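You operate a simulated robot arm through the tools that you are given. There is no shell and no other tool. Be economical: measure what you need, move in short steps, check, and stop when the job is done.

You run a simulated two-armed robot. Do the job below in one go: nothing can be reset, and whatever is moved stays where it is left.

Task
Ease the long carton's strap to 0, then draw it to the printed mark.
Fine: hold the carton for both slides; turn the buckle knob to FREE first, to LOCK after. Drop, pinch and damage nothing, leave nothing switched on.

It is judged by the outcome, as a careful person would: the job done as asked, and still so three seconds after it is handed in. It fails if anything else is knocked over, pushed out of place, dropped, spilled or broken.

Robot
Two 7-joint arms with two-finger parallel grippers on one trunk, on a base that drives. Base frame: it is fixed to the floor where the robot stands at the start and does not move with it; the origin is under the middle of the robot, x ahead of it, y to its left, z up; the surface under the hand at the start is at about z = 720. Units: mm, rad, N and s.
The left shoulder is at the start at [70, 163, 1095], the right one opposite. With the tool pointing down near the work surface each hand reaches from about 380 to 880 mm from the robot's upright axis, wherever it stands, measured 20 degrees to its own side. Places, roughly: black buckle knob [500, 200, 800]; orange strap end [500, 0, 800]. Payload 3.43 kg a hand.
The tool frame of a hand sits at the grasp point between the pads (the TCP): z along the fingers, y along the line on which they close. The tips reach 34 mm beyond it. Largest opening 128 mm; finger width 24, thickness 12; the body of the gripper, 48 by 130 mm, starts 96 mm behind the TCP.
Orientation is that of the tool frame in the base frame, as [roll, pitch, yaw] about the fixed x, y, z axes, in that order (R = Rz(yaw) Ry(pitch) Rx(roll)). With the fingers straight down and closing along the base's y, the tool's x points along the base's -x, its y along +y and its z along -z.

Tools
- The arms move only by the tool drive_tool. It takes "left_commands", "right_commands" or both (then of equal length, played together; a hand with none holds still); each is a list of rows, each a list of 3 entries, a list of its own where there are three numbers: the shift along the tool's x, y, z in mm, then the turn, a rotation vector about the tool's x, y, z in rad, then the opening, from 0 (shut) to 1 (fully open). In form: [[[dx, dy, dz], [wx, wy, wz], claw], ...]. A call has 1 to 20 rows; each row shifts and turns the commanded pose from where the row before left it, along the tool's axes as they then stand. Each row takes 0.2 s and may step no farther than 50 mm and 0.15 rad from the row before; otherwise, or with a gripper value out of range, the whole call is refused. A pose out of reach is approached as far as the arm can. The call stops where the force on the tool passes 40 N (or 10 N more than at its start, if that is more) or the arm is blocked; 0.2 s more then pass. Each finger travels about 153 mm/s and halts on what it meets, pressing with about 34 N; the grip force reading is that of the motor and also rises with nothing between the fingers. The clock runs only during rows and for 0.2 s after the last one: add rows that do not move to give the fingers time. The reply holds the time, the measured pose of the TCP, the force on the tool along the base axes, the opening and the grip force, in the units named above and with some noise, with the torque about the TCP (base axes, N m) and any sound that the robot's microphone picked up.
- Cameras (640 x 400 px; columns grow to the right, rows downward): "scene" is now at [133.1, 28.8, 1326]; the picture's right is [0.32, -0.95, 0.00], its down [-0.50, -0.17, -0.85] and it looks along [0.80, 0.27, -0.53] (base axes); focal length 256 px, centre (320, 200). "left" rides on the left gripper at [76, 11, -160] in its tool frame; the picture's right is [-0.15, 0.99, 0.00], its down [-0.88, -0.13, -0.46] and it looks along [-0.45, -0.07, 0.89] (tool axes); focal length 234 px, centre (320, 200). "right" rides on the right gripper at [76, -11, -160] in its tool frame; the picture's right is [0.15, 0.99, 0.00], its down [-0.88, 0.13, -0.46] and it looks along [-0.45, 0.07, 0.89] (tool axes); focal length 234 px, centre (320, 200). There is no depth. A picture from a camera that has moved, and an enlarged one, comes with that camera's place and axes in the base frame and with its lens.
- snapshot(camera): a new picture of that camera. The clock stands still meanwhile.
- slide_trunk(by): slides the trunk up (or, below 0, down) by that many mm; the arms and the scene camera ride with it, the base frame stays. It gives what a move gives, with no picture.
- steer(legs): drives the robot by 1 to 6 legs, each [ahead, left, turn to the left] in mm, mm and rad, along the robot's own axes; the way and the turn of a leg run together, so that a leg with both is an arc; at most 1500 mm and 3.142 rad a leg. The arms and the cameras ride along, it lands a little off, and it stops where it bumps. It gives what a move gives.
- turn_head(pan, tilt): turns the head with the scene camera to pan (to the left, within 1.501 rad either way) and tilt (down, from -0.506 to 1.204), counted from straight ahead of the robot. It gives what a move gives.
- close_up(camera, box): a new picture of the part [left, top, right, bottom] of that camera's present view, enlarged. The clock stands still meanwhile.
- close_job(): hands the job in; it is judged then, once.

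Go step by step. Nothing tells you exact positions but the pictures and the camera data: compare them with the known pose of the tool, close in by small moves and look again before you grip or let go. The budget is 120 turns and 108 pictures, counting those below and the enlarged ones. Unless the task says otherwise, let go and move clear before handing in, and close with one line.

The tools are called as a command line: name --argument value ..., lists and objects as JSON in quotes. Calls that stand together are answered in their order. drive_tool: Moves the arms, as the interface text tells. Its arguments: {"type":"object","properties":{"left_commands":{"type":"array","items":{"type":"array"}},"right_commands":{"type":"array","items":{"type":"array"}}},"required":[]} The other tools are called the same way: slide_trunk (by) slides the trunk up or down; steer (legs) drives the base; turn_head (pan, tilt) turns the head that bears the scene camera; snapshot (camera) takes a picture; close_up (camera, box) takes an enlarged picture of a part of a camera's view; close_job () hands the job in.

At the start:

```text
time: 0.0
left_tcp_pos: [569.3, 448.1, 1186.3]
left_orientation: [3.14, 0.001, 3.142]
left_contact_force: [0.1, 0.0, 0.1]
left_wrist_torque: [-0.02, -0.03, -0.02]
left_gripper_width: 128.2
left_gripper_force: 0.0
right_tcp_pos: [512.8, -91.0, 1154.2]
right_orientation: [3.141, 0.0, 3.141]
right_contact_force: [-0.1, -0.2, -0.7]
right_wrist_torque: [-0.01, 0.03, 0.03]
right_gripper_width: 128.0
right_gripper_force: 0.1
trunk travel left (down, up): [-575.0, 365.0]
robot x, y, heading: [-2.4, -0.6, -0.001]
head pan, tilt: [0.325, 0.562]
```

scene: 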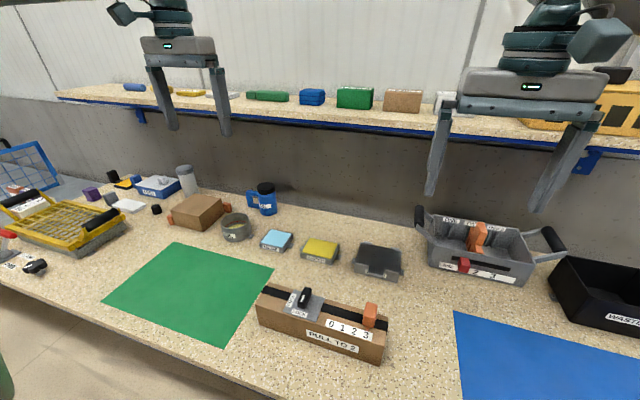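
right: 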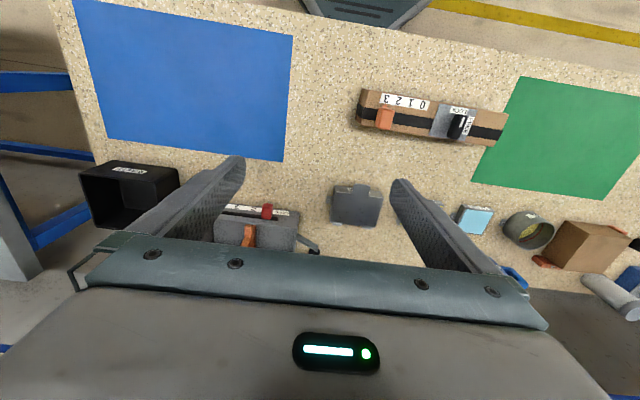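
left: 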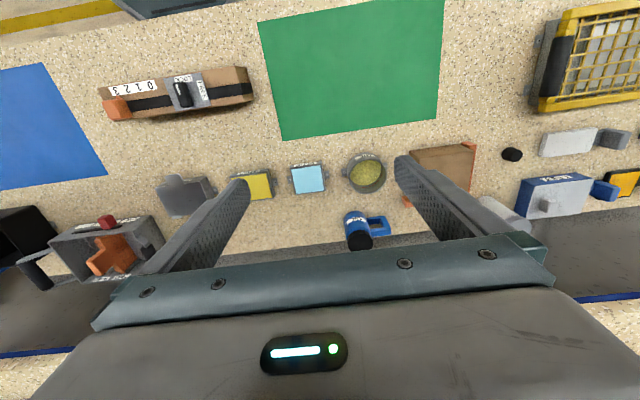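

I see the long carton with its black strap, buckle knob and orange strap end, labelled "PULL TO 2" or similar. First I'll take enlarged looks at it.

close_up --camera "scene" --box '[240, 270, 400, 370]'

close_up --camera "right" --box '[340, 70, 520, 170]'

close_up --camera "left" --box '[90, 50, 270, 140]'

```text
4.00 times, centred on (320, 320) of scene
camera zoom: at [133.1, 28.8, 1326.0], right [0.32, -0.95, 0.0], down [-0.5, -0.17, -0.85], along [0.8, 0.27, -0.53], focal length 1025 px, centre (320, -280)
```

zoom: 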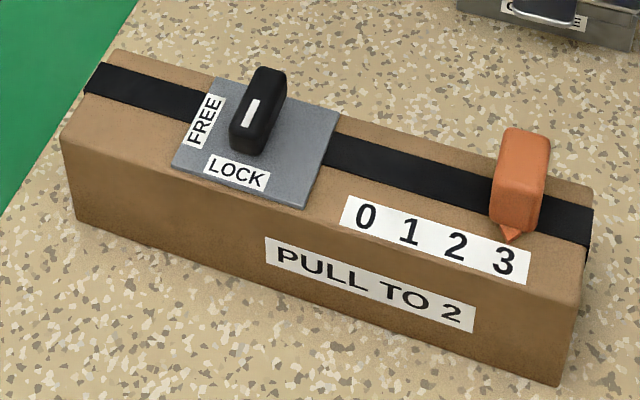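

```text
3.56 times, centred on (430, 120) of right
camera zoom: at [438.0, -102.7, 1312.8], right [-0.15, 0.99, 0.0], down [0.88, 0.13, 0.46], along [0.45, 0.07, -0.89], focal length 833 px, centre (-71, 484)
```

zoom: 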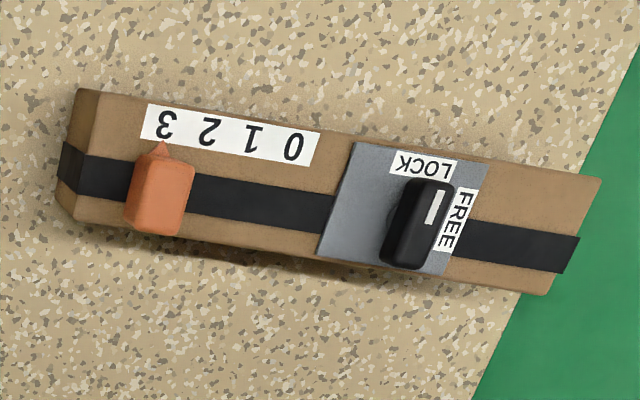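

```text
3.56 times, centred on (180, 95) of left
camera zoom: at [492.5, 460.0, 1346.3], right [0.15, 0.99, 0.0], down [0.88, -0.13, 0.46], along [0.45, -0.07, -0.89], focal length 833 px, centre (818, 573)
```

zoom: 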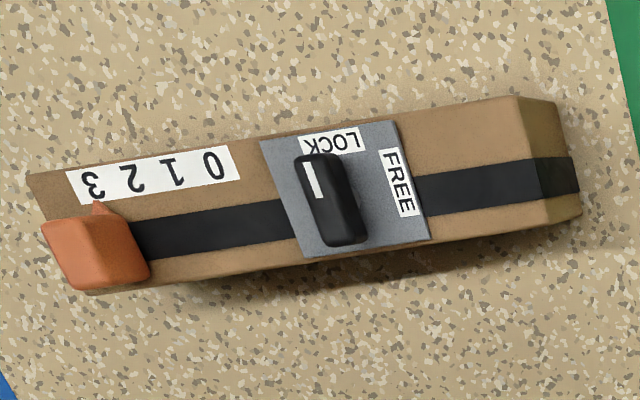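

The strap pointer stands at 3, the knob at LOCK, and the carton spans about x 441–511, y −5–293, with its top at z≈798. I plan for the right hand to brace the carton while the left turns the knob. First I'll bring the left hand over the knob, high up, for a better look.

drive_tool --left_commands '[[[11.6, -32.2, 18.8], [0, 0, 0], 1], [[11.6, -32.2, 18.8], [0, 0, 0], 1], [[11.6, -32.2, 18.8], [0, 0, 0], 1], [[11.6, -32.2, 18.8], [0, 0, 0], 1], [[11.6, -32.2, 18.8], [0, 0, 0], 1], [[11.6, -32.2, 18.8], [0, 0, 0], 1], [[11.6, -32.2, 18.8], [0, 0, 0], 1], [[11.6, -32.2, 18.8], [0, 0, 0], 1]]'

snapshot --camera "left"

snapshot --camera "scene"

```text
time: 1.8
left_tcp_pos: [476.5, 191.9, 1035.2]
left_orientation: [-3.141, 0.001, -3.141]
left_contact_force: [0.2, 0.0, 0.2]
left_wrist_torque: [0.01, 0.01, -0.05]
left_gripper_width: 128.1
left_gripper_force: 0.0
right_tcp_pos: [513.6, -92.1, 1153.3]
right_orientation: [3.141, -0.002, 3.141]
right_contact_force: [0.5, -0.3, 0.7]
right_wrist_torque: [0.02, 0.0, 0.0]
right_gripper_width: 128.4
right_gripper_force: 0.0
trunk travel left (down, up): [-575.0, 365.0]
robot x, y, heading: [0.4, 2.1, -0.002]
head pan, tilt: [0.325, 0.562]
```

```text
101 pictures are left
camera left: at [399.4, 203.5, 1194.8], right [0.15, 0.99, 0.0], down [0.88, -0.13, 0.46], along [0.45, -0.07, -0.89], focal length 234 px, centre (320, 200)
```

left: 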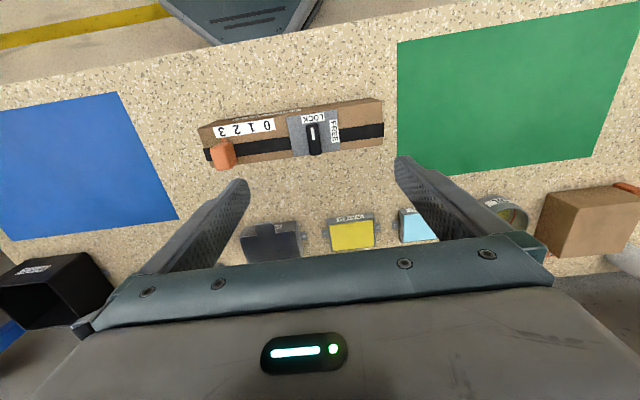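

```text
100 pictures are left
camera scene: at [134.3, 28.6, 1325.9], right [0.32, -0.95, 0.0], down [-0.51, -0.17, -0.85], along [0.8, 0.27, -0.53], focal length 256 px, centre (320, 200)
```

scene: 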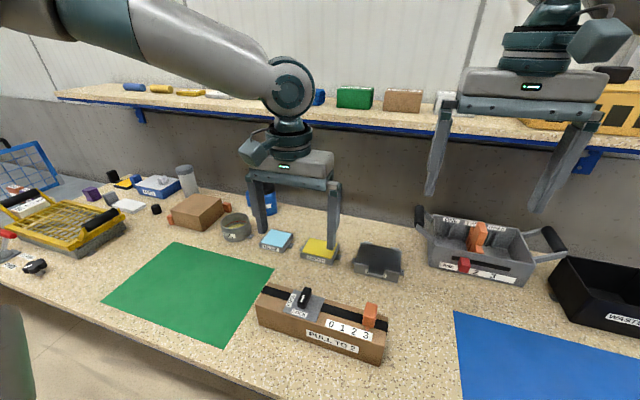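

The left hand is above the knob; I'll zoom in on it to fix the knob, plate and orange block.

close_up --camera "left" --box '[190, 90, 398, 180]'

close_up --camera "scene" --box '[280, 280, 400, 355]'

```text
3.08 times, centred on (294, 135) of left
camera zoom: at [399.4, 203.5, 1194.8], right [0.15, 0.99, 0.0], down [0.88, -0.13, 0.46], along [0.45, -0.07, -0.89], focal length 720 px, centre (400, 400)
```

zoom: 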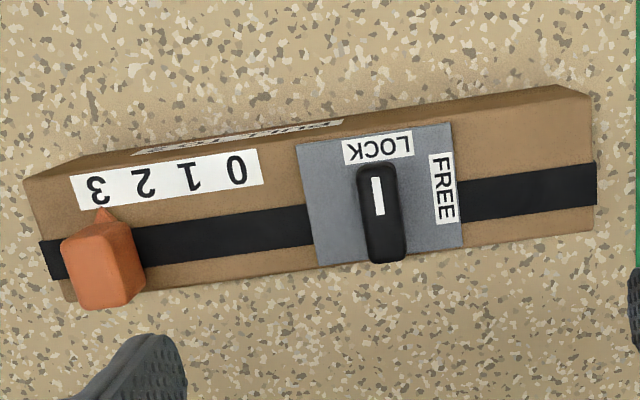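

```text
5.33 times, centred on (340, 318) of scene
camera zoom: at [134.3, 28.6, 1325.9], right [0.32, -0.95, 0.0], down [-0.51, -0.17, -0.85], along [0.8, 0.27, -0.53], focal length 1366 px, centre (213, -427)
```

zoom: 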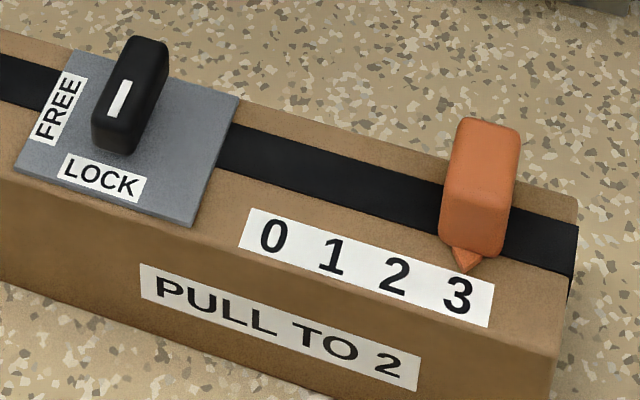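

The knob axis looks to be near (476, 183), a bar about 40 × 16 mm with its top at about z 840. I'll turn the right hand a quarter turn so it can straddle the carton, camera away from the left hand.

drive_tool --right_commands '[[[0, 0, 0], [0, 0, -0.1428], 1], [[0, 0, 0], [0, 0, -0.1428], 1], [[0, 0, 0], [0, 0, -0.1428], 1], [[0, 0, 0], [0, 0, -0.1428], 1], [[0, 0, 0], [0, 0, -0.1428], 1], [[0, 0, 0], [0, 0, -0.1428], 1], [[0, 0, 0], [0, 0, -0.1428], 1], [[0, 0, 0], [0, 0, -0.1428], 1], [[0, 0, 0], [0, 0, -0.1428], 1], [[0, 0, 0], [0, 0, -0.1428], 1], [[0, 0, 0], [0, 0, -0.1428], 1]]'

```text
time: 4.2
left_tcp_pos: [474.2, 191.9, 1035.3]
left_orientation: [3.141, -0.001, 3.141]
left_contact_force: [-0.3, -0.1, -0.5]
left_wrist_torque: [-0.02, -0.02, 0.0]
left_gripper_width: 127.7
left_gripper_force: 0.0
right_tcp_pos: [452.1, -70.0, 1134.3]
right_orientation: [-3.14, 0.0, -1.572]
right_contact_force: [-0.1, 0.4, -0.4]
right_wrist_torque: [0.03, -0.01, 0.01]
right_gripper_width: 128.2
right_gripper_force: 0.1
right hand out of reach, approached as far as the arm can: row 10, 11
trunk travel left (down, up): [-575.0, 365.0]
robot x, y, heading: [-0.2, 1.8, -0.001]
head pan, tilt: [0.325, 0.562]
```

The quarter turn was made, though slightly off position because it was at the limit of reach up high. I'll lower the hand and recheck.

drive_tool --right_commands '[[[0, 0, 40], [0, 0, 0], 1], [[0, 0, 40], [0, 0, 0], 1], [[0, 0, 40], [0, 0, 0], 1], [[0, 0, 20], [0, 0, 0], 1], [[0, 0, 0], [0, 0, 0], 1]]'

snapshot --camera "scene"

```text
time: 5.4
left_tcp_pos: [474.9, 192.2, 1036.3]
left_orientation: [-3.142, 0.001, 3.141]
left_contact_force: [0.7, -0.2, -0.1]
left_wrist_torque: [0.0, 0.02, 0.0]
left_gripper_width: 128.1
left_gripper_force: 0.1
right_tcp_pos: [452.5, -66.8, 995.2]
right_orientation: [3.141, 0.0, -1.572]
right_contact_force: [-0.8, 0.0, 0.0]
right_wrist_torque: [0.02, 0.02, -0.01]
right_gripper_width: 128.1
right_gripper_force: 0.1
trunk travel left (down, up): [-575.0, 365.0]
robot x, y, heading: [-1.5, -3.7, 0.002]
head pan, tilt: [0.325, 0.562]
```

```text
97 pictures are left
camera scene: at [132.9, 28.9, 1326.0], right [0.32, -0.95, 0.0], down [-0.5, -0.17, -0.85], along [0.8, 0.27, -0.53], focal length 256 px, centre (320, 200)
```

scene: 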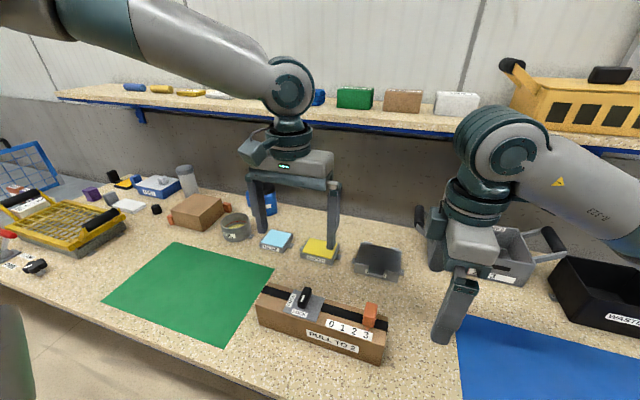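

The right hand is oriented correctly. I'll carry it over the carton at y≈82, still above everything.

drive_tool --right_commands '[[[-30, -4.7, 13], [0, 0, 0], 1], [[-30, -4.7, 13], [0, 0, 0], 1], [[-30, -4.7, 13], [0, 0, 0], 1], [[-30, -4.7, 13], [0, 0, 0], 1], [[-30, -4.7, 13], [0, 0, 0], 1], [[0, 0, 0], [0, 0, 0], 1]]'

snapshot --camera "scene"

snapshot --camera "right"

snapshot --camera "left"

```text
time: 6.8
left_tcp_pos: [475.6, 196.4, 1033.1]
left_orientation: [3.129, -0.003, -3.134]
left_contact_force: [3.0, 24.4, 4.5]
left_wrist_torque: [-0.99, 0.02, 0.03]
left_gripper_width: 114.2
left_gripper_force: 0.1
right_tcp_pos: [478.0, 77.2, 931.2]
right_orientation: [3.141, -0.001, -1.573]
right_contact_force: [-2.3, -25.0, -4.5]
right_wrist_torque: [3.06, -0.28, 0.24]
right_gripper_width: 127.9
right_gripper_force: 0.1
trunk travel left (down, up): [-575.0, 365.0]
robot x, y, heading: [1.1, -2.8, 0.003]
head pan, tilt: [0.325, 0.562]
stopped in row 6 (left hand): the force on the tool passed its limit at 41 N (the readings are from after the stop); the commanded pose is now the measured one
```

```text
96 pictures are left
camera scene: at [133.1, 28.0, 1326.0], right [0.32, -0.95, 0.0], down [-0.5, -0.17, -0.85], along [0.8, 0.27, -0.53], focal length 256 px, centre (320, 200)
```

scene: 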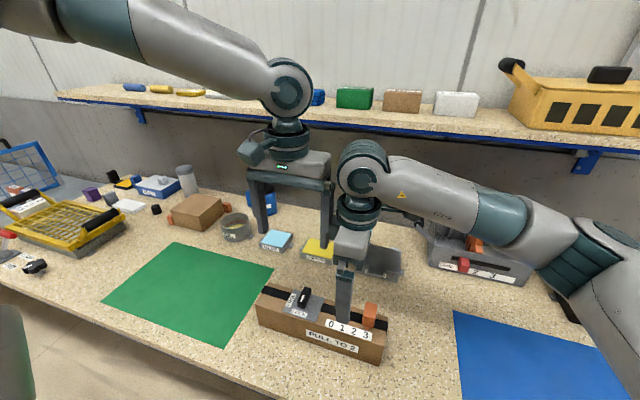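

```text
95 pictures are left
camera right: at [489.3, 1.9, 1089.4], right [-0.99, -0.15, 0.0], down [-0.13, 0.88, 0.45], along [-0.07, 0.45, -0.89], focal length 234 px, centre (320, 200)
```

right: 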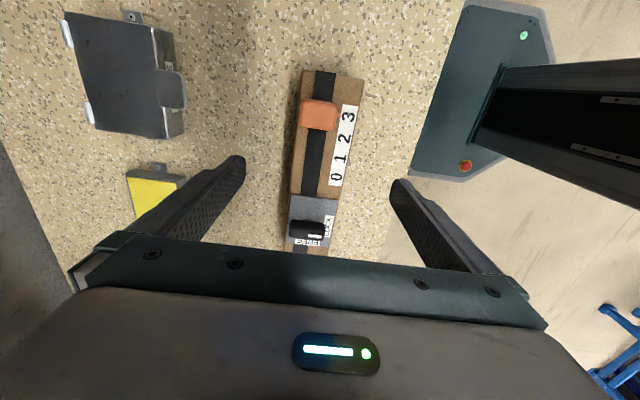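

```text
94 pictures are left
camera left: at [400.0, 206.4, 1193.9], right [0.14, 0.99, 0.01], down [0.88, -0.13, 0.45], along [0.45, -0.05, -0.89], focal length 234 px, centre (320, 200)
```

left: 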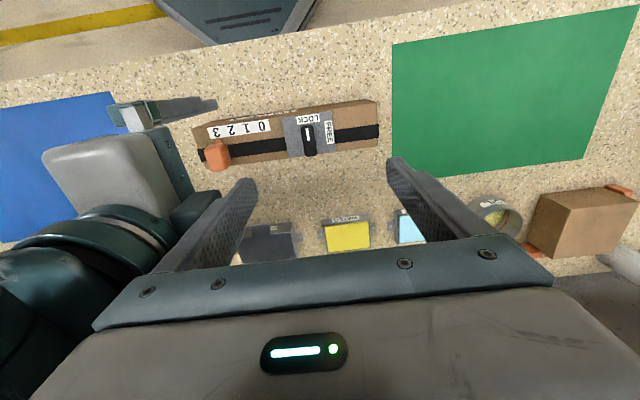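

The left finger brushed the right wrist, so the hands are too close together. I'll draw the right hand back to y≈40, narrow the left gripper, and check the orange block's height.

drive_tool --right_commands '[[[20, 0, 0], [0, 0, 0], 1], [[17, 0, 0], [0, 0, 0], 1], [[0, 0, 0], [0, 0, 0], 1]]' --left_commands '[[[0, 0, 0], [0, 0, 0], 1], [[0, 0, 0], [0, 0, 0], 0.5], [[0, 0, 0], [0, 0, 0], 0.5]]'

close_up --camera "right" --box '[260, 80, 420, 260]'

close_up --camera "left" --box '[180, 80, 400, 180]'

close_up --camera "scene" --box '[280, 220, 440, 370]'

```text
time: 7.6
left_tcp_pos: [475.6, 196.3, 1034.4]
left_orientation: [3.134, -0.005, -3.138]
left_contact_force: [1.1, 0.2, -0.5]
left_wrist_torque: [-0.03, -0.01, 0.02]
left_gripper_width: 63.9
left_gripper_force: 0.0
right_tcp_pos: [478.1, 44.4, 930.1]
right_orientation: [-3.139, -0.002, -1.571]
right_contact_force: [0.6, -0.1, -0.2]
right_wrist_torque: [0.0, -0.02, 0.03]
right_gripper_width: 127.7
right_gripper_force: 0.1
trunk travel left (down, up): [-575.0, 365.0]
robot x, y, heading: [0.4, -0.7, 0.003]
head pan, tilt: [0.325, 0.562]
```

```text
2.22 times, centred on (340, 170) of right
camera zoom: at [489.5, -30.7, 1088.5], right [-0.99, -0.15, 0.0], down [-0.13, 0.88, 0.46], along [-0.07, 0.45, -0.89], focal length 520 px, centre (276, 267)
```

zoom: 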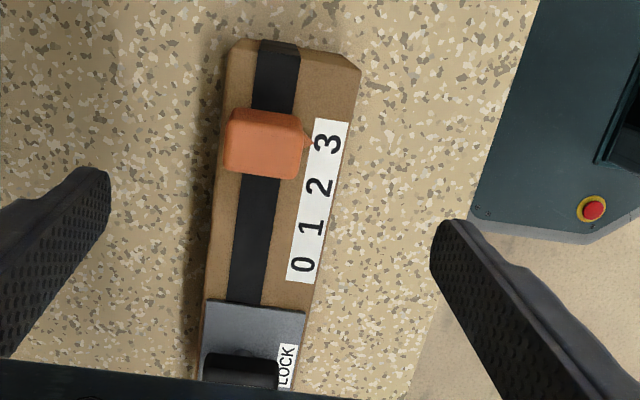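

```text
2.91 times, centred on (290, 130) of left
camera zoom: at [399.6, 206.4, 1193.8], right [0.14, 0.99, 0.01], down [0.88, -0.13, 0.45], along [0.45, -0.06, -0.89], focal length 681 px, centre (407, 404)
```

zoom: 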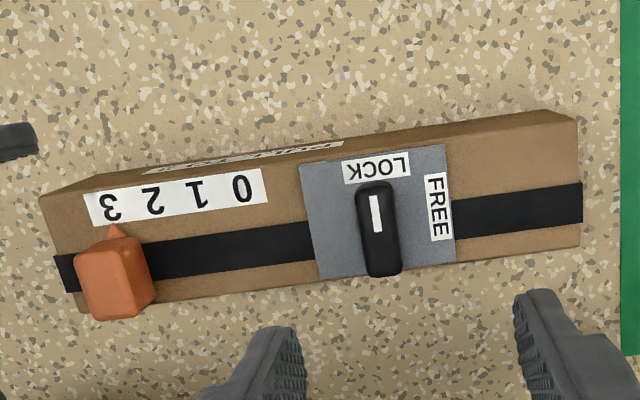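

```text
2.67 times, centred on (360, 295) of scene
camera zoom: at [133.1, 29.3, 1326.0], right [0.32, -0.95, 0.0], down [-0.5, -0.17, -0.85], along [0.8, 0.27, -0.53], focal length 683 px, centre (213, -53)
```

zoom: 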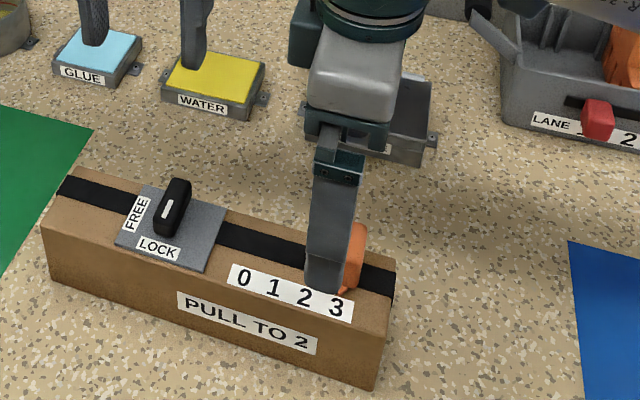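

The orange block stands at x 468–504, y 19–44, top z≈841, so a brace straddling the carton near y≈42 clears it. I'll lower the right hand to z≈772 and narrow it to just off the carton.

drive_tool --right_commands '[[[2, 2.5, 35], [0, 0, 0], 1], [[0, 0, 35], [0, 0, 0], 1], [[0, 0, 35], [0, 0, 0], 1], [[0, 0, 35], [0, 0, 0], 1], [[0, 0, 18], [0, 0, 0], 1], [[0, 0, 0], [0, 0, 0], 0.65], [[0, 0, 0], [0, 0, 0], 0.65]]'

snapshot --camera "right"

close_up --camera "left" --box '[140, 80, 400, 240]'

close_up --camera "scene" --box '[280, 220, 440, 370]'

```text
time: 9.2
left_tcp_pos: [476.0, 195.4, 1035.2]
left_orientation: [3.134, -0.003, -3.137]
left_contact_force: [-0.4, 0.6, 0.1]
left_wrist_torque: [-0.01, 0.03, 0.01]
left_gripper_width: 64.0
left_gripper_force: 0.0
right_tcp_pos: [473.7, 38.1, 771.9]
right_orientation: [-3.139, 0.002, -1.571]
right_contact_force: [-0.9, -0.9, -0.3]
right_wrist_torque: [0.04, 0.01, 0.01]
right_gripper_width: 83.2
right_gripper_force: 0.1
trunk travel left (down, up): [-575.0, 365.0]
robot x, y, heading: [2.5, 1.1, -0.002]
head pan, tilt: [0.325, 0.562]
```

```text
90 pictures are left
camera right: at [484.8, -37.4, 930.9], right [-0.99, -0.15, 0.0], down [-0.13, 0.88, 0.46], along [-0.07, 0.45, -0.89], focal length 234 px, centre (320, 200)
```

right: 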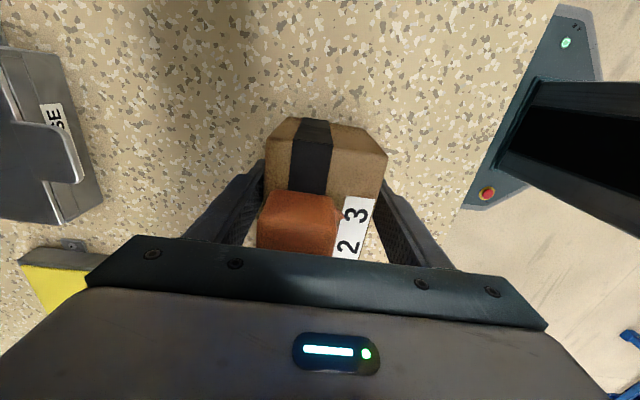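

```text
2.46 times, centred on (270, 160) of left
camera zoom: at [399.7, 205.9, 1193.9], right [0.14, 0.99, 0.01], down [0.88, -0.13, 0.45], along [0.45, -0.06, -0.89], focal length 576 px, centre (443, 298)
```

zoom: 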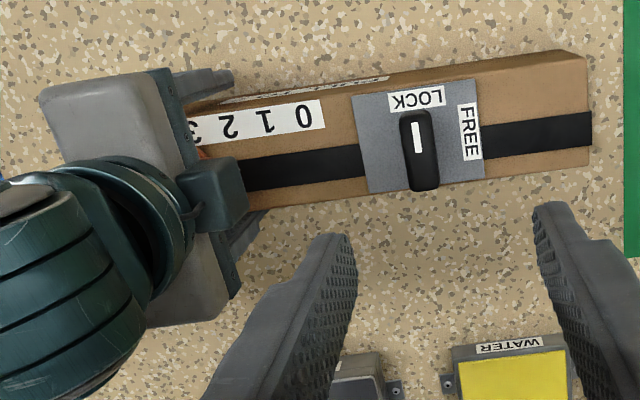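

```text
2.67 times, centred on (360, 295) of scene
camera zoom: at [133.2, 28.8, 1326.0], right [0.32, -0.95, 0.0], down [-0.5, -0.17, -0.85], along [0.8, 0.27, -0.53], focal length 683 px, centre (213, -53)
```

zoom: 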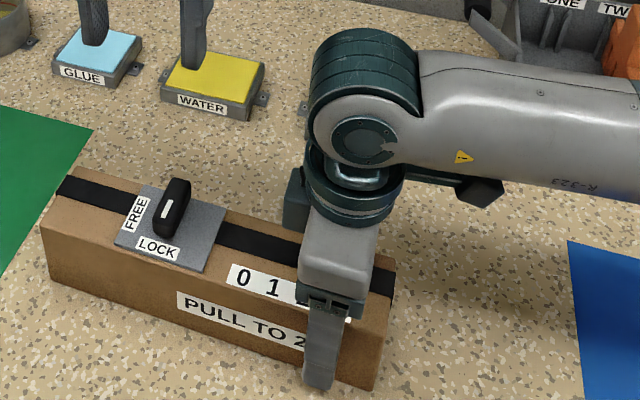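

The fingers straddle the carton about evenly. I'll close the right hand onto it gently.

drive_tool --right_commands '[[[0, 0, 0], [0, 0, 0], 0.6], [[0, 0, 0], [0, 0, 0], 0.57], [[0, 0, 0], [0, 0, 0], 0.55], [[0, 0, 0], [0, 0, 0], 0.53], [[0, 0, 0], [0, 0, 0], 0.51], [[0, 0, 0], [0, 0, 0], 0.5]]'

close_up --camera "left" --box '[140, 80, 400, 240]'

```text
time: 10.6
left_tcp_pos: [476.3, 194.6, 1033.7]
left_orientation: [3.133, -0.002, -3.136]
left_contact_force: [-0.4, 0.1, -0.4]
left_wrist_torque: [-0.02, -0.01, 0.0]
left_gripper_width: 64.1
left_gripper_force: 0.0
right_tcp_pos: [474.0, 39.0, 773.6]
right_orientation: [-3.139, 0.0, -1.571]
right_contact_force: [1.4, 0.3, 1.8]
right_wrist_torque: [0.01, 0.1, -0.14]
right_gripper_width: 70.0
right_gripper_force: 33.8
trunk travel left (down, up): [-575.0, 365.0]
robot x, y, heading: [1.7, 1.4, 0.0]
head pan, tilt: [0.325, 0.562]
```

```text
2.46 times, centred on (270, 160) of left
camera zoom: at [399.7, 205.9, 1193.9], right [0.14, 0.99, 0.01], down [0.88, -0.13, 0.45], along [0.45, -0.06, -0.89], focal length 576 px, centre (443, 298)
```

zoom: 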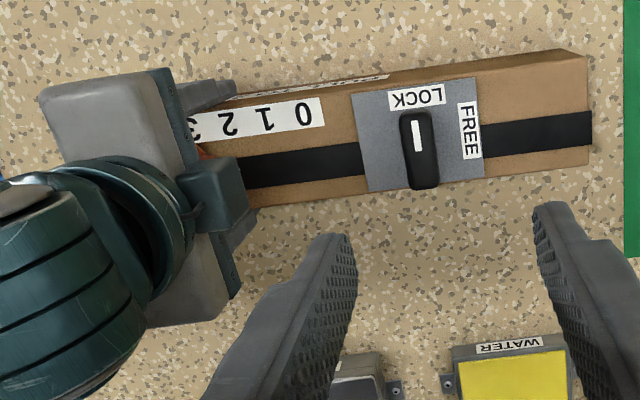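

The carton is held (width 70). Now I'll lower the left hand over the knob to about z 895 and look.

drive_tool --left_commands '[[[0, -6, 35], [0.008, 0, 0.005], 0.4], [[0, -6, 35], [0, 0, 0], 0.4], [[0, 0, 35], [0, 0, 0], 0.4], [[0, 0, 34], [0, 0, 0], 0.4], [[0, 0, 0], [0, 0, 0], 0.4]]'

snapshot --camera "left"

close_up --camera "scene" --box '[230, 220, 390, 345]'

```text
time: 11.8
left_tcp_pos: [479.6, 183.1, 895.6]
left_orientation: [3.141, -0.001, -3.14]
left_contact_force: [-0.2, 0.0, 0.0]
left_wrist_torque: [0.0, -0.02, -0.01]
left_gripper_width: 51.3
left_gripper_force: 0.1
right_tcp_pos: [473.3, 39.5, 772.1]
right_orientation: [-3.14, 0.0, -1.57]
right_contact_force: [0.5, 0.1, 2.0]
right_wrist_torque: [-0.12, 0.12, -0.14]
right_gripper_width: 69.7
right_gripper_force: 33.8
trunk travel left (down, up): [-575.0, 365.0]
robot x, y, heading: [-0.5, 1.8, -0.002]
head pan, tilt: [0.325, 0.562]
```

```text
86 pictures are left
camera left: at [402.5, 196.2, 1056.2], right [0.15, 0.99, 0.0], down [0.88, -0.13, 0.45], along [0.45, -0.07, -0.89], focal length 234 px, centre (320, 200)
```

left: 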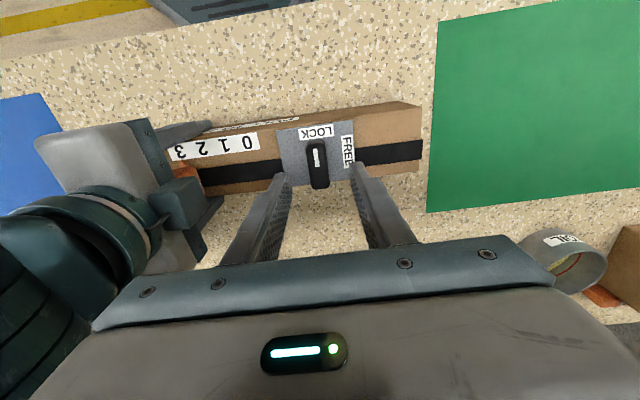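

```text
3.20 times, centred on (310, 282) of scene
camera zoom: at [133.0, 28.9, 1326.0], right [0.32, -0.95, 0.0], down [-0.5, -0.17, -0.85], along [0.8, 0.27, -0.53], focal length 820 px, centre (352, -64)
```

zoom: 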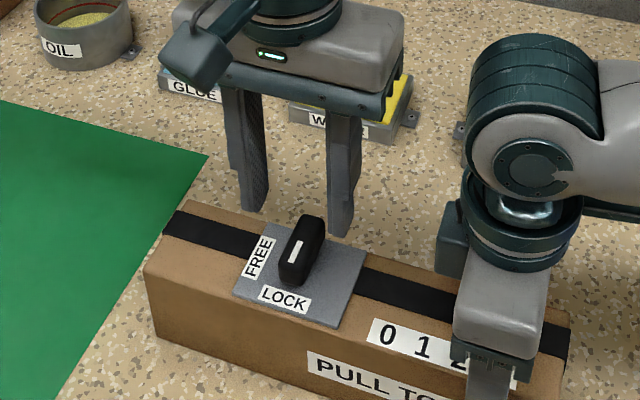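

The hand is centred near the knob; I'll zoom in to refine before lowering.

close_up --camera "left" --box '[240, 110, 400, 230]'

```text
3.33 times, centred on (320, 170) of left
camera zoom: at [402.5, 196.2, 1056.2], right [0.15, 0.99, 0.0], down [0.88, -0.13, 0.45], along [0.45, -0.07, -0.89], focal length 781 px, centre (320, 300)
```

zoom: 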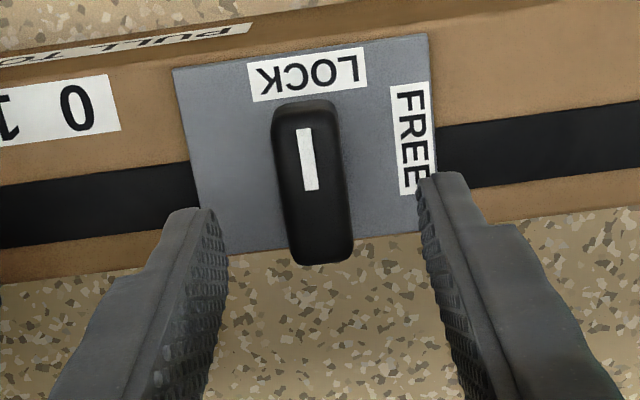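

Knob axis is at about (475, 182). I'll lower the open fingers around it, tips just above the plate, and check.

drive_tool --left_commands '[[[3.5, -1, 20], [0, 0, 0], 0.4], [[0, 0, 20], [0, 0, 0], 0.4], [[0, 0, 12], [0, 0, 0], 0.4], [[0, 0, 0], [0, 0, 0], 0.4]]'

close_up --camera "left" --box '[220, 110, 420, 260]'

close_up --camera "scene" --box '[230, 220, 390, 345]'

```text
time: 12.8
left_tcp_pos: [474.2, 182.4, 842.6]
left_orientation: [3.141, -0.002, -3.141]
left_contact_force: [-0.2, 0.1, -0.2]
left_wrist_torque: [-0.01, 0.03, -0.02]
left_gripper_width: 51.0
left_gripper_force: 0.0
right_tcp_pos: [473.7, 38.5, 772.1]
right_orientation: [-3.141, 0.002, -1.572]
right_contact_force: [0.3, -0.3, 2.0]
right_wrist_torque: [0.02, 0.15, -0.22]
right_gripper_width: 69.6
right_gripper_force: 33.8
trunk travel left (down, up): [-575.0, 365.0]
robot x, y, heading: [2.1, 1.1, -0.002]
head pan, tilt: [0.325, 0.562]
```

```text
2.67 times, centred on (320, 185) of left
camera zoom: at [396.7, 194.9, 1003.2], right [0.15, 0.99, 0.0], down [0.88, -0.13, 0.45], along [0.45, -0.07, -0.89], focal length 624 px, centre (320, 240)
```

zoom: 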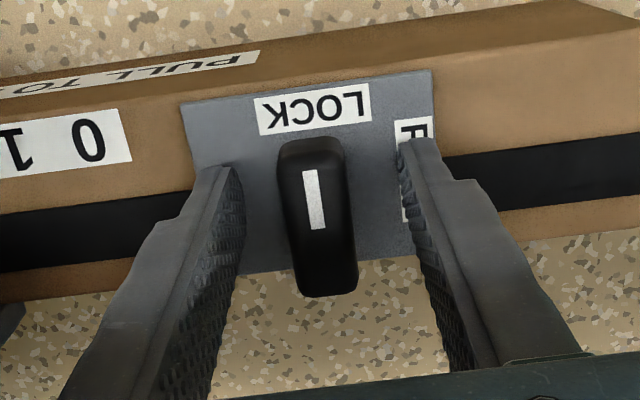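

```text
3.20 times, centred on (310, 282) of scene
camera zoom: at [133.0, 28.8, 1326.0], right [0.32, -0.95, 0.0], down [-0.5, -0.17, -0.85], along [0.8, 0.27, -0.53], focal length 820 px, centre (352, -64)
```

zoom: 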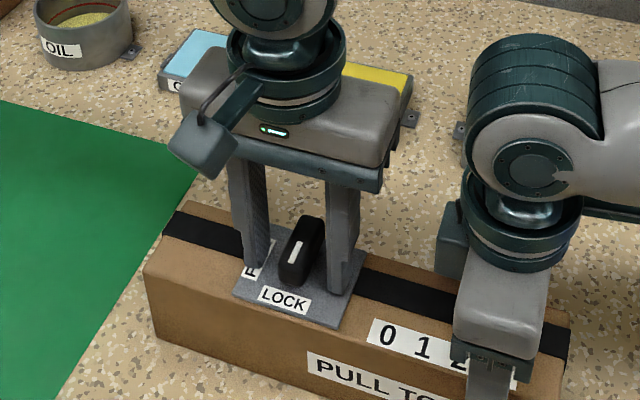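

The fingers straddle the knob evenly. I'll close gently on it.

drive_tool --left_commands '[[[0, 0, 0], [0, 0, 0], 0.28], [[0, 0, 0], [0, 0, 0], 0.22], [[0, 0, 0], [0, 0, 0], 0.18], [[0, 0, 0], [0, 0, 0], 0.15], [[0, 0, 0], [0, 0, 0], 0.12], [[0, 0, 0], [0, 0, 0], 0.1], [[0, 0, 0], [0, 0, 0], 0.1]]'

close_up --camera "left" --box '[220, 110, 420, 260]'

```text
time: 14.4
left_tcp_pos: [473.8, 182.4, 843.3]
left_orientation: [-3.138, -0.001, -3.14]
left_contact_force: [-2.5, -10.4, -1.1]
left_wrist_torque: [-0.18, -0.01, -0.2]
left_gripper_width: 19.5
left_gripper_force: 33.8
right_tcp_pos: [473.2, 39.3, 772.9]
right_orientation: [-3.139, 0.0, -1.571]
right_contact_force: [3.1, 10.4, -1.0]
right_wrist_torque: [-0.94, 0.3, -0.2]
right_gripper_width: 70.0
right_gripper_force: 34.1
trunk travel left (down, up): [-575.0, 365.0]
robot x, y, heading: [1.3, -1.8, 0.002]
head pan, tilt: [0.325, 0.562]
```

```text
2.67 times, centred on (320, 185) of left
camera zoom: at [396.7, 194.7, 1003.3], right [0.15, 0.99, 0.0], down [0.88, -0.13, 0.45], along [0.45, -0.07, -0.89], focal length 624 px, centre (320, 240)
```

zoom: 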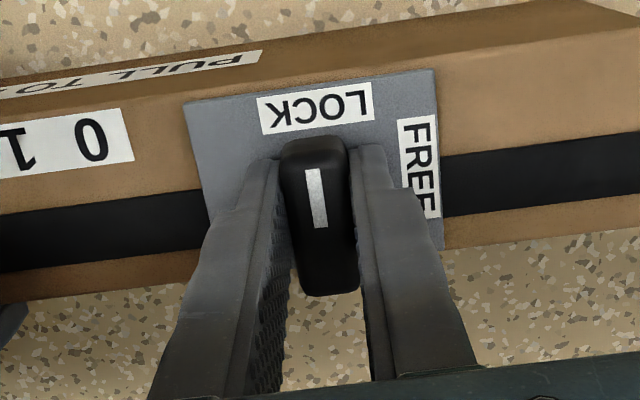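

Gripped with a slight side load (knob about 1 mm to −y); I'll ease that off and turn the knob about half way toward FREE (clockwise from above).

drive_tool --left_commands '[[[0, -1.2, 0], [0, 0, 0], 0.1], [[0, 0, 0], [0, 0, 0.1], 0.1], [[0, 0, 0], [0, 0, 0.12], 0.1], [[0, 0, 0], [0, 0, 0.12], 0.1], [[0, 0, 0], [0, 0, 0.12], 0.1], [[0, 0, 0], [0, 0, 0.12], 0.1], [[0, 0, 0], [0, 0, 0], 0.1]]'

snapshot --camera "left"

close_up --camera "scene" --box '[230, 220, 390, 345]'

```text
time: 16.0
left_tcp_pos: [471.8, 183.0, 843.0]
left_orientation: [-3.142, -0.004, 2.562]
left_contact_force: [7.2, 25.7, 5.9]
left_wrist_torque: [0.08, -0.68, 0.13]
left_gripper_width: 19.6
left_gripper_force: 33.8
right_tcp_pos: [471.6, 37.7, 772.3]
right_orientation: [3.141, -0.007, -1.572]
right_contact_force: [-6.7, -22.8, 5.3]
right_wrist_torque: [0.07, 0.24, 0.73]
right_gripper_width: 69.6
right_gripper_force: 33.4
trunk travel left (down, up): [-575.0, 365.0]
robot x, y, heading: [-2.8, -0.9, -0.002]
head pan, tilt: [0.325, 0.562]
```

```text
80 pictures are left
camera left: at [414.0, 234.7, 1003.3], right [0.67, 0.75, 0.0], down [0.67, -0.59, 0.45], along [0.34, -0.3, -0.89], focal length 234 px, centre (320, 200)
```

left: 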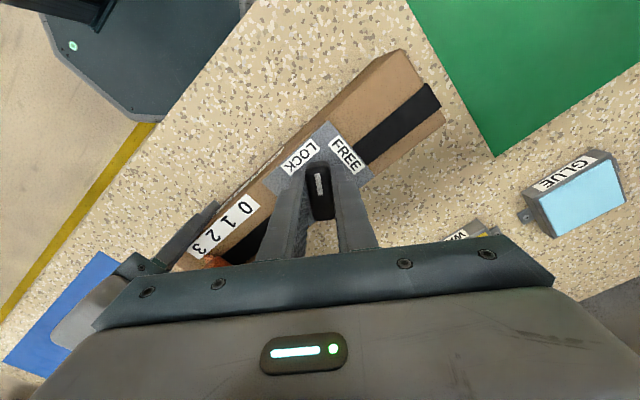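

```text
3.20 times, centred on (310, 282) of scene
camera zoom: at [132.2, 29.3, 1326.1], right [0.32, -0.95, 0.0], down [-0.5, -0.17, -0.85], along [0.8, 0.27, -0.53], focal length 820 px, centre (352, -64)
```

zoom: 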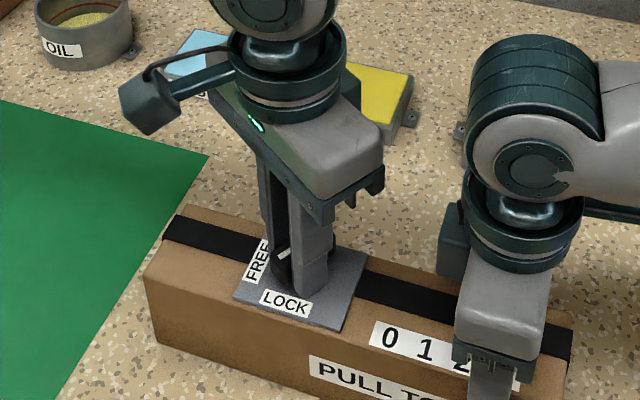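

Turning works, with some side load; I'll relieve it toward +y and continue most of the way to FREE.

drive_tool --left_commands '[[[0.5, 1.3, 0], [0, 0, 0], 0.1], [[0, 0, 0], [0, 0, 0.12], 0.1], [[0, 0, 0], [0, 0, 0.12], 0.1], [[0, 0, 0], [0, 0, 0.12], 0.1], [[0, 0, 0], [0, 0, 0], 0.1]]'

```text
time: 17.2
left_tcp_pos: [471.9, 183.2, 844.2]
left_orientation: [3.14, -0.006, 2.201]
left_contact_force: [7.9, 36.5, 6.7]
left_wrist_torque: [0.5, -0.27, 0.15]
left_gripper_width: 19.2
left_gripper_force: 34.1
right_tcp_pos: [473.8, 38.2, 771.3]
right_orientation: [-3.141, -0.005, -1.57]
right_contact_force: [-11.3, -33.1, 3.3]
right_wrist_torque: [0.31, 0.29, 0.77]
right_gripper_width: 69.7
right_gripper_force: 34.1
trunk travel left (down, up): [-575.0, 365.0]
robot x, y, heading: [0.9, 2.0, -0.003]
head pan, tilt: [0.325, 0.562]
```

The side load suggests the knob axis sits about 2–3 mm off the hand's axis; I'll shift +y to relieve it and see.

drive_tool --left_commands '[[[1.0, 1.2, 0], [0, 0, 0], 0.1], [[0.8, 1.0, 0], [0, 0, 0], 0.1], [[0, 0, 0], [0, 0, 0], 0.1]]'

```text
time: 18.0
left_tcp_pos: [472.8, 186.3, 844.3]
left_orientation: [-3.141, 0.0, 2.2]
left_contact_force: [5.7, 17.8, 7.4]
left_wrist_torque: [1.01, 0.29, 0.08]
left_gripper_width: 19.4
left_gripper_force: 33.7
right_tcp_pos: [473.6, 38.1, 772.7]
right_orientation: [-3.139, -0.001, -1.571]
right_contact_force: [-9.3, -19.4, -0.6]
right_wrist_torque: [-0.93, -0.32, 0.91]
right_gripper_width: 70.0
right_gripper_force: 34.0
trunk travel left (down, up): [-575.0, 365.0]
robot x, y, heading: [2.0, 1.7, 0.005]
head pan, tilt: [0.325, 0.562]
```

The load halved. I'll relieve further and finish the turn with small following shifts.

drive_tool --left_commands '[[[0.6, 0.9, 0], [0, 0, 0], 0.1], [[0.6, 0.9, 0], [0, 0, 0], 0.1], [[0.1, 0.3, 0], [0, 0, 0.1], 0.1], [[0.1, 0.3, 0], [0, 0, 0.1], 0.1], [[0.1, 0.3, 0], [0, 0, 0.1], 0.1], [[0, 0, 0], [0, 0, 0], 0.1]]'

close_up --camera "left" --box '[220, 90, 420, 240]'

```text
time: 19.4
left_tcp_pos: [473.9, 187.3, 844.1]
left_orientation: [-3.138, 0.003, 1.898]
left_contact_force: [-3.1, -21.1, 5.8]
left_wrist_torque: [-0.8, -0.17, -0.06]
left_gripper_width: 19.4
left_gripper_force: 34.2
right_tcp_pos: [473.2, 40.8, 773.7]
right_orientation: [-3.14, 0.005, -1.57]
right_contact_force: [1.6, 20.2, -0.6]
right_wrist_torque: [-0.65, 0.58, -0.05]
right_gripper_width: 69.8
right_gripper_force: 33.7
trunk travel left (down, up): [-575.0, 365.0]
robot x, y, heading: [1.0, 0.1, 0.003]
head pan, tilt: [0.325, 0.562]
```

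```text
2.67 times, centred on (320, 165) of left
camera zoom: at [460.1, 264.2, 1003.0], right [0.98, 0.18, 0.0], down [0.16, -0.87, 0.46], along [0.08, -0.45, -0.89], focal length 624 px, centre (320, 293)
```

zoom: 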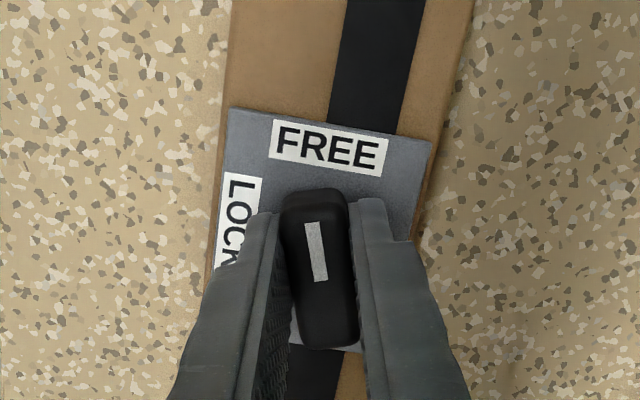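

Nearly there; the load is now the other way, so I'll ease back a little and turn the remaining 0.33 rad.

drive_tool --left_commands '[[[-1.8, -0.3, 0], [0, 0, 0], 0.1], [[0, 0.2, 0], [0, 0, 0.11], 0.1], [[0, 0.2, 0], [0, 0, 0.11], 0.1], [[0, 0.2, 0], [0, 0, 0.107], 0.1], [[0, 0, 0], [0, 0, 0], 0.1], [[0, 0, 0], [0, 0, 0], 0.1]]'

close_up --camera "left" --box '[220, 90, 420, 240]'

```text
time: 20.8
left_tcp_pos: [475.6, 187.6, 844.2]
left_orientation: [-3.14, 0.0, 1.572]
left_contact_force: [9.4, -18.3, 0.2]
left_wrist_torque: [0.59, -0.28, 0.1]
left_gripper_width: 19.4
left_gripper_force: 33.7
right_tcp_pos: [472.7, 39.0, 773.0]
right_orientation: [-3.141, 0.001, -1.568]
right_contact_force: [-5.9, 20.1, 8.6]
right_wrist_torque: [0.81, -0.3, 0.49]
right_gripper_width: 69.6
right_gripper_force: 34.3
trunk travel left (down, up): [-575.0, 365.0]
robot x, y, heading: [1.7, 0.3, 0.003]
head pan, tilt: [0.325, 0.562]
```

```text
2.67 times, centred on (320, 165) of left
camera zoom: at [486.2, 263.9, 1003.0], right [0.99, -0.14, 0.0], down [-0.13, -0.88, 0.46], along [-0.07, -0.45, -0.89], focal length 624 px, centre (320, 293)
```

zoom: 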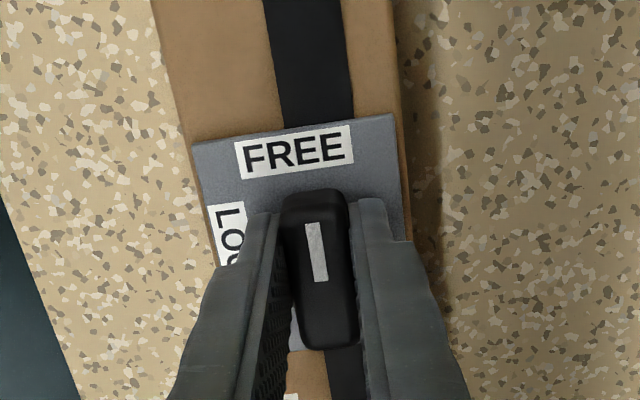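

The knob now points at FREE. I'll relax the load, open the left fingers, and raise the hand straight up.

drive_tool --left_commands '[[[-1.8, 0.5, 0], [0, 0, 0], 0.1], [[0, 0, 0], [0, 0, 0], 0.2], [[0, 0, 0], [0, 0, 0], 0.35], [[0, 0, -30], [0, 0, 0], 0.4], [[0, 0, -35], [0, 0, 0], 0.4], [[0, 0, 0], [0, 0, 0], 0.4]]'

close_up --camera "left" --box '[220, 70, 420, 240]'

close_up --camera "scene" --box '[230, 220, 390, 370]'

```text
time: 22.2
left_tcp_pos: [475.3, 184.2, 906.9]
left_orientation: [-3.14, 0.001, 1.575]
left_contact_force: [0.1, 0.9, 0.9]
left_wrist_torque: [-0.05, -0.01, 0.0]
left_gripper_width: 50.9
left_gripper_force: 0.2
right_tcp_pos: [473.0, 37.1, 772.7]
right_orientation: [-3.141, 0.001, -1.573]
right_contact_force: [-0.3, -3.5, 4.6]
right_wrist_torque: [-0.84, 0.29, 0.13]
right_gripper_width: 69.8
right_gripper_force: 33.4
trunk travel left (down, up): [-575.0, 365.0]
robot x, y, heading: [-0.0, 0.3, 0.002]
head pan, tilt: [0.325, 0.562]
```

```text
2.35 times, centred on (320, 155) of left
camera zoom: at [485.7, 260.8, 1066.3], right [0.99, -0.14, 0.0], down [-0.13, -0.88, 0.46], along [-0.07, -0.45, -0.89], focal length 551 px, centre (320, 306)
```

zoom: 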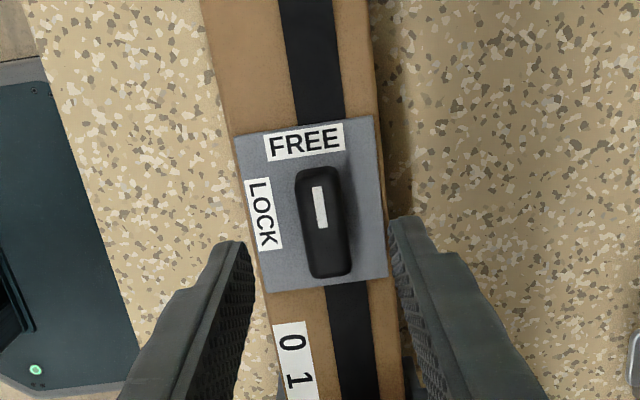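

```text
2.67 times, centred on (310, 295) of scene
camera zoom: at [132.8, 28.4, 1326.0], right [0.32, -0.95, 0.0], down [-0.5, -0.17, -0.85], along [0.8, 0.27, -0.53], focal length 683 px, centre (347, -53)
```

zoom: 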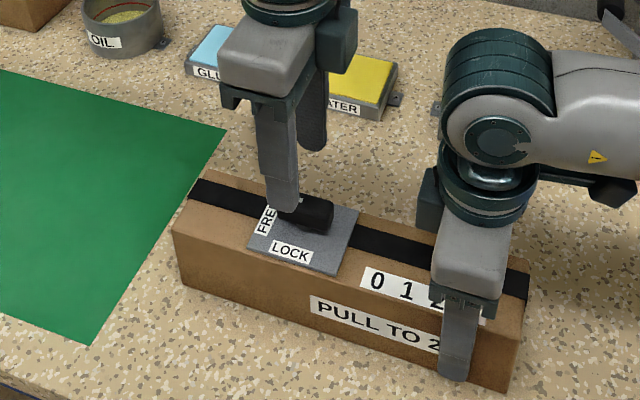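

The knob rests squarely at FREE and the carton is still in place. Now the left hand goes to the left end of the carton (y≈265), opens wide and lowers astride it.

drive_tool --left_commands '[[[27, 0, 0], [0, 0, 0], 0.8], [[27, 0, 0], [0, 0, 0], 1], [[27, 0, 0], [0, 0, 0], 1], [[0, 0, 33], [0, 0, 0], 1], [[0, 0, 33], [0, 0, 0], 1], [[0, 0, 33], [0, 0, 0], 1], [[0, 0, 33], [0, 0, 0], 1], [[0, 0, 0], [0, 0, 0], 0.65], [[0, 0, 0], [0, 0, 0], 0.65]]'

snapshot --camera "left"

close_up --camera "scene" --box '[220, 220, 400, 370]'

```text
time: 24.2
left_tcp_pos: [473.1, 266.5, 777.1]
left_orientation: [-3.138, 0.002, 1.576]
left_contact_force: [-0.1, 0.5, 0.0]
left_wrist_torque: [0.0, 0.01, -0.01]
left_gripper_width: 83.1
left_gripper_force: 0.0
right_tcp_pos: [473.1, 38.5, 772.9]
right_orientation: [-3.14, 0.0, -1.571]
right_contact_force: [-0.4, 1.2, 0.9]
right_wrist_torque: [-0.39, 0.11, -0.03]
right_gripper_width: 69.7
right_gripper_force: 34.2
trunk travel left (down, up): [-575.0, 365.0]
robot x, y, heading: [-1.0, 2.6, -0.003]
head pan, tilt: [0.325, 0.562]
```

```text
74 pictures are left
camera left: at [483.8, 342.8, 936.0], right [0.99, -0.14, 0.0], down [-0.13, -0.88, 0.46], along [-0.07, -0.45, -0.89], focal length 234 px, centre (320, 200)
```

left: 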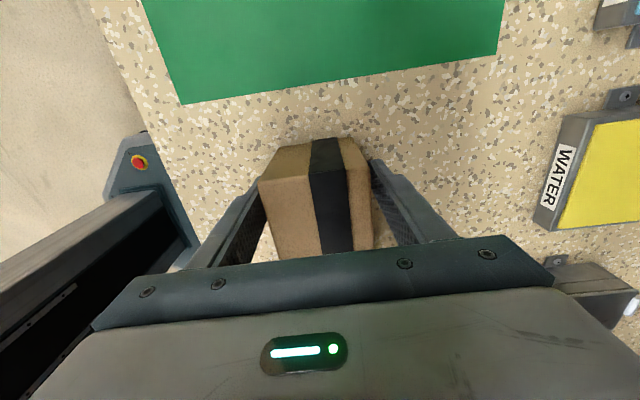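

```text
2.67 times, centred on (310, 295) of scene
camera zoom: at [133.1, 29.1, 1326.0], right [0.32, -0.95, 0.0], down [-0.5, -0.17, -0.85], along [0.8, 0.27, -0.53], focal length 683 px, centre (347, -53)
```

zoom: 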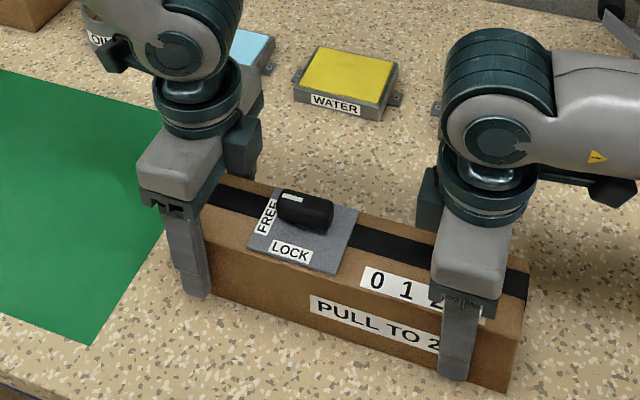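

The left fingers straddle the carton's end; closing gently.

drive_tool --left_commands '[[[0, 0, 0], [0, 0, 0], 0.6], [[0, 0, 0], [0, 0, 0], 0.57], [[0, 0, 0], [0, 0, 0], 0.55], [[0, 0, 0], [0, 0, 0], 0.53], [[0, 0, 0], [0, 0, 0], 0.51], [[0, 0, 0], [0, 0, 0], 0.5]]'

```text
time: 25.6
left_tcp_pos: [473.9, 266.8, 776.3]
left_orientation: [-3.138, 0.0, 1.574]
left_contact_force: [-5.5, 0.0, 0.3]
left_wrist_torque: [-0.24, -0.74, -0.31]
left_gripper_width: 69.8
left_gripper_force: 34.4
right_tcp_pos: [473.8, 38.6, 771.7]
right_orientation: [-3.14, -0.001, -1.573]
right_contact_force: [4.6, -0.7, -0.3]
right_wrist_torque: [0.1, 0.82, -0.83]
right_gripper_width: 69.7
right_gripper_force: 33.6
trunk travel left (down, up): [-575.0, 365.0]
robot x, y, heading: [-1.6, 1.1, 0.0]
head pan, tilt: [0.325, 0.562]
```

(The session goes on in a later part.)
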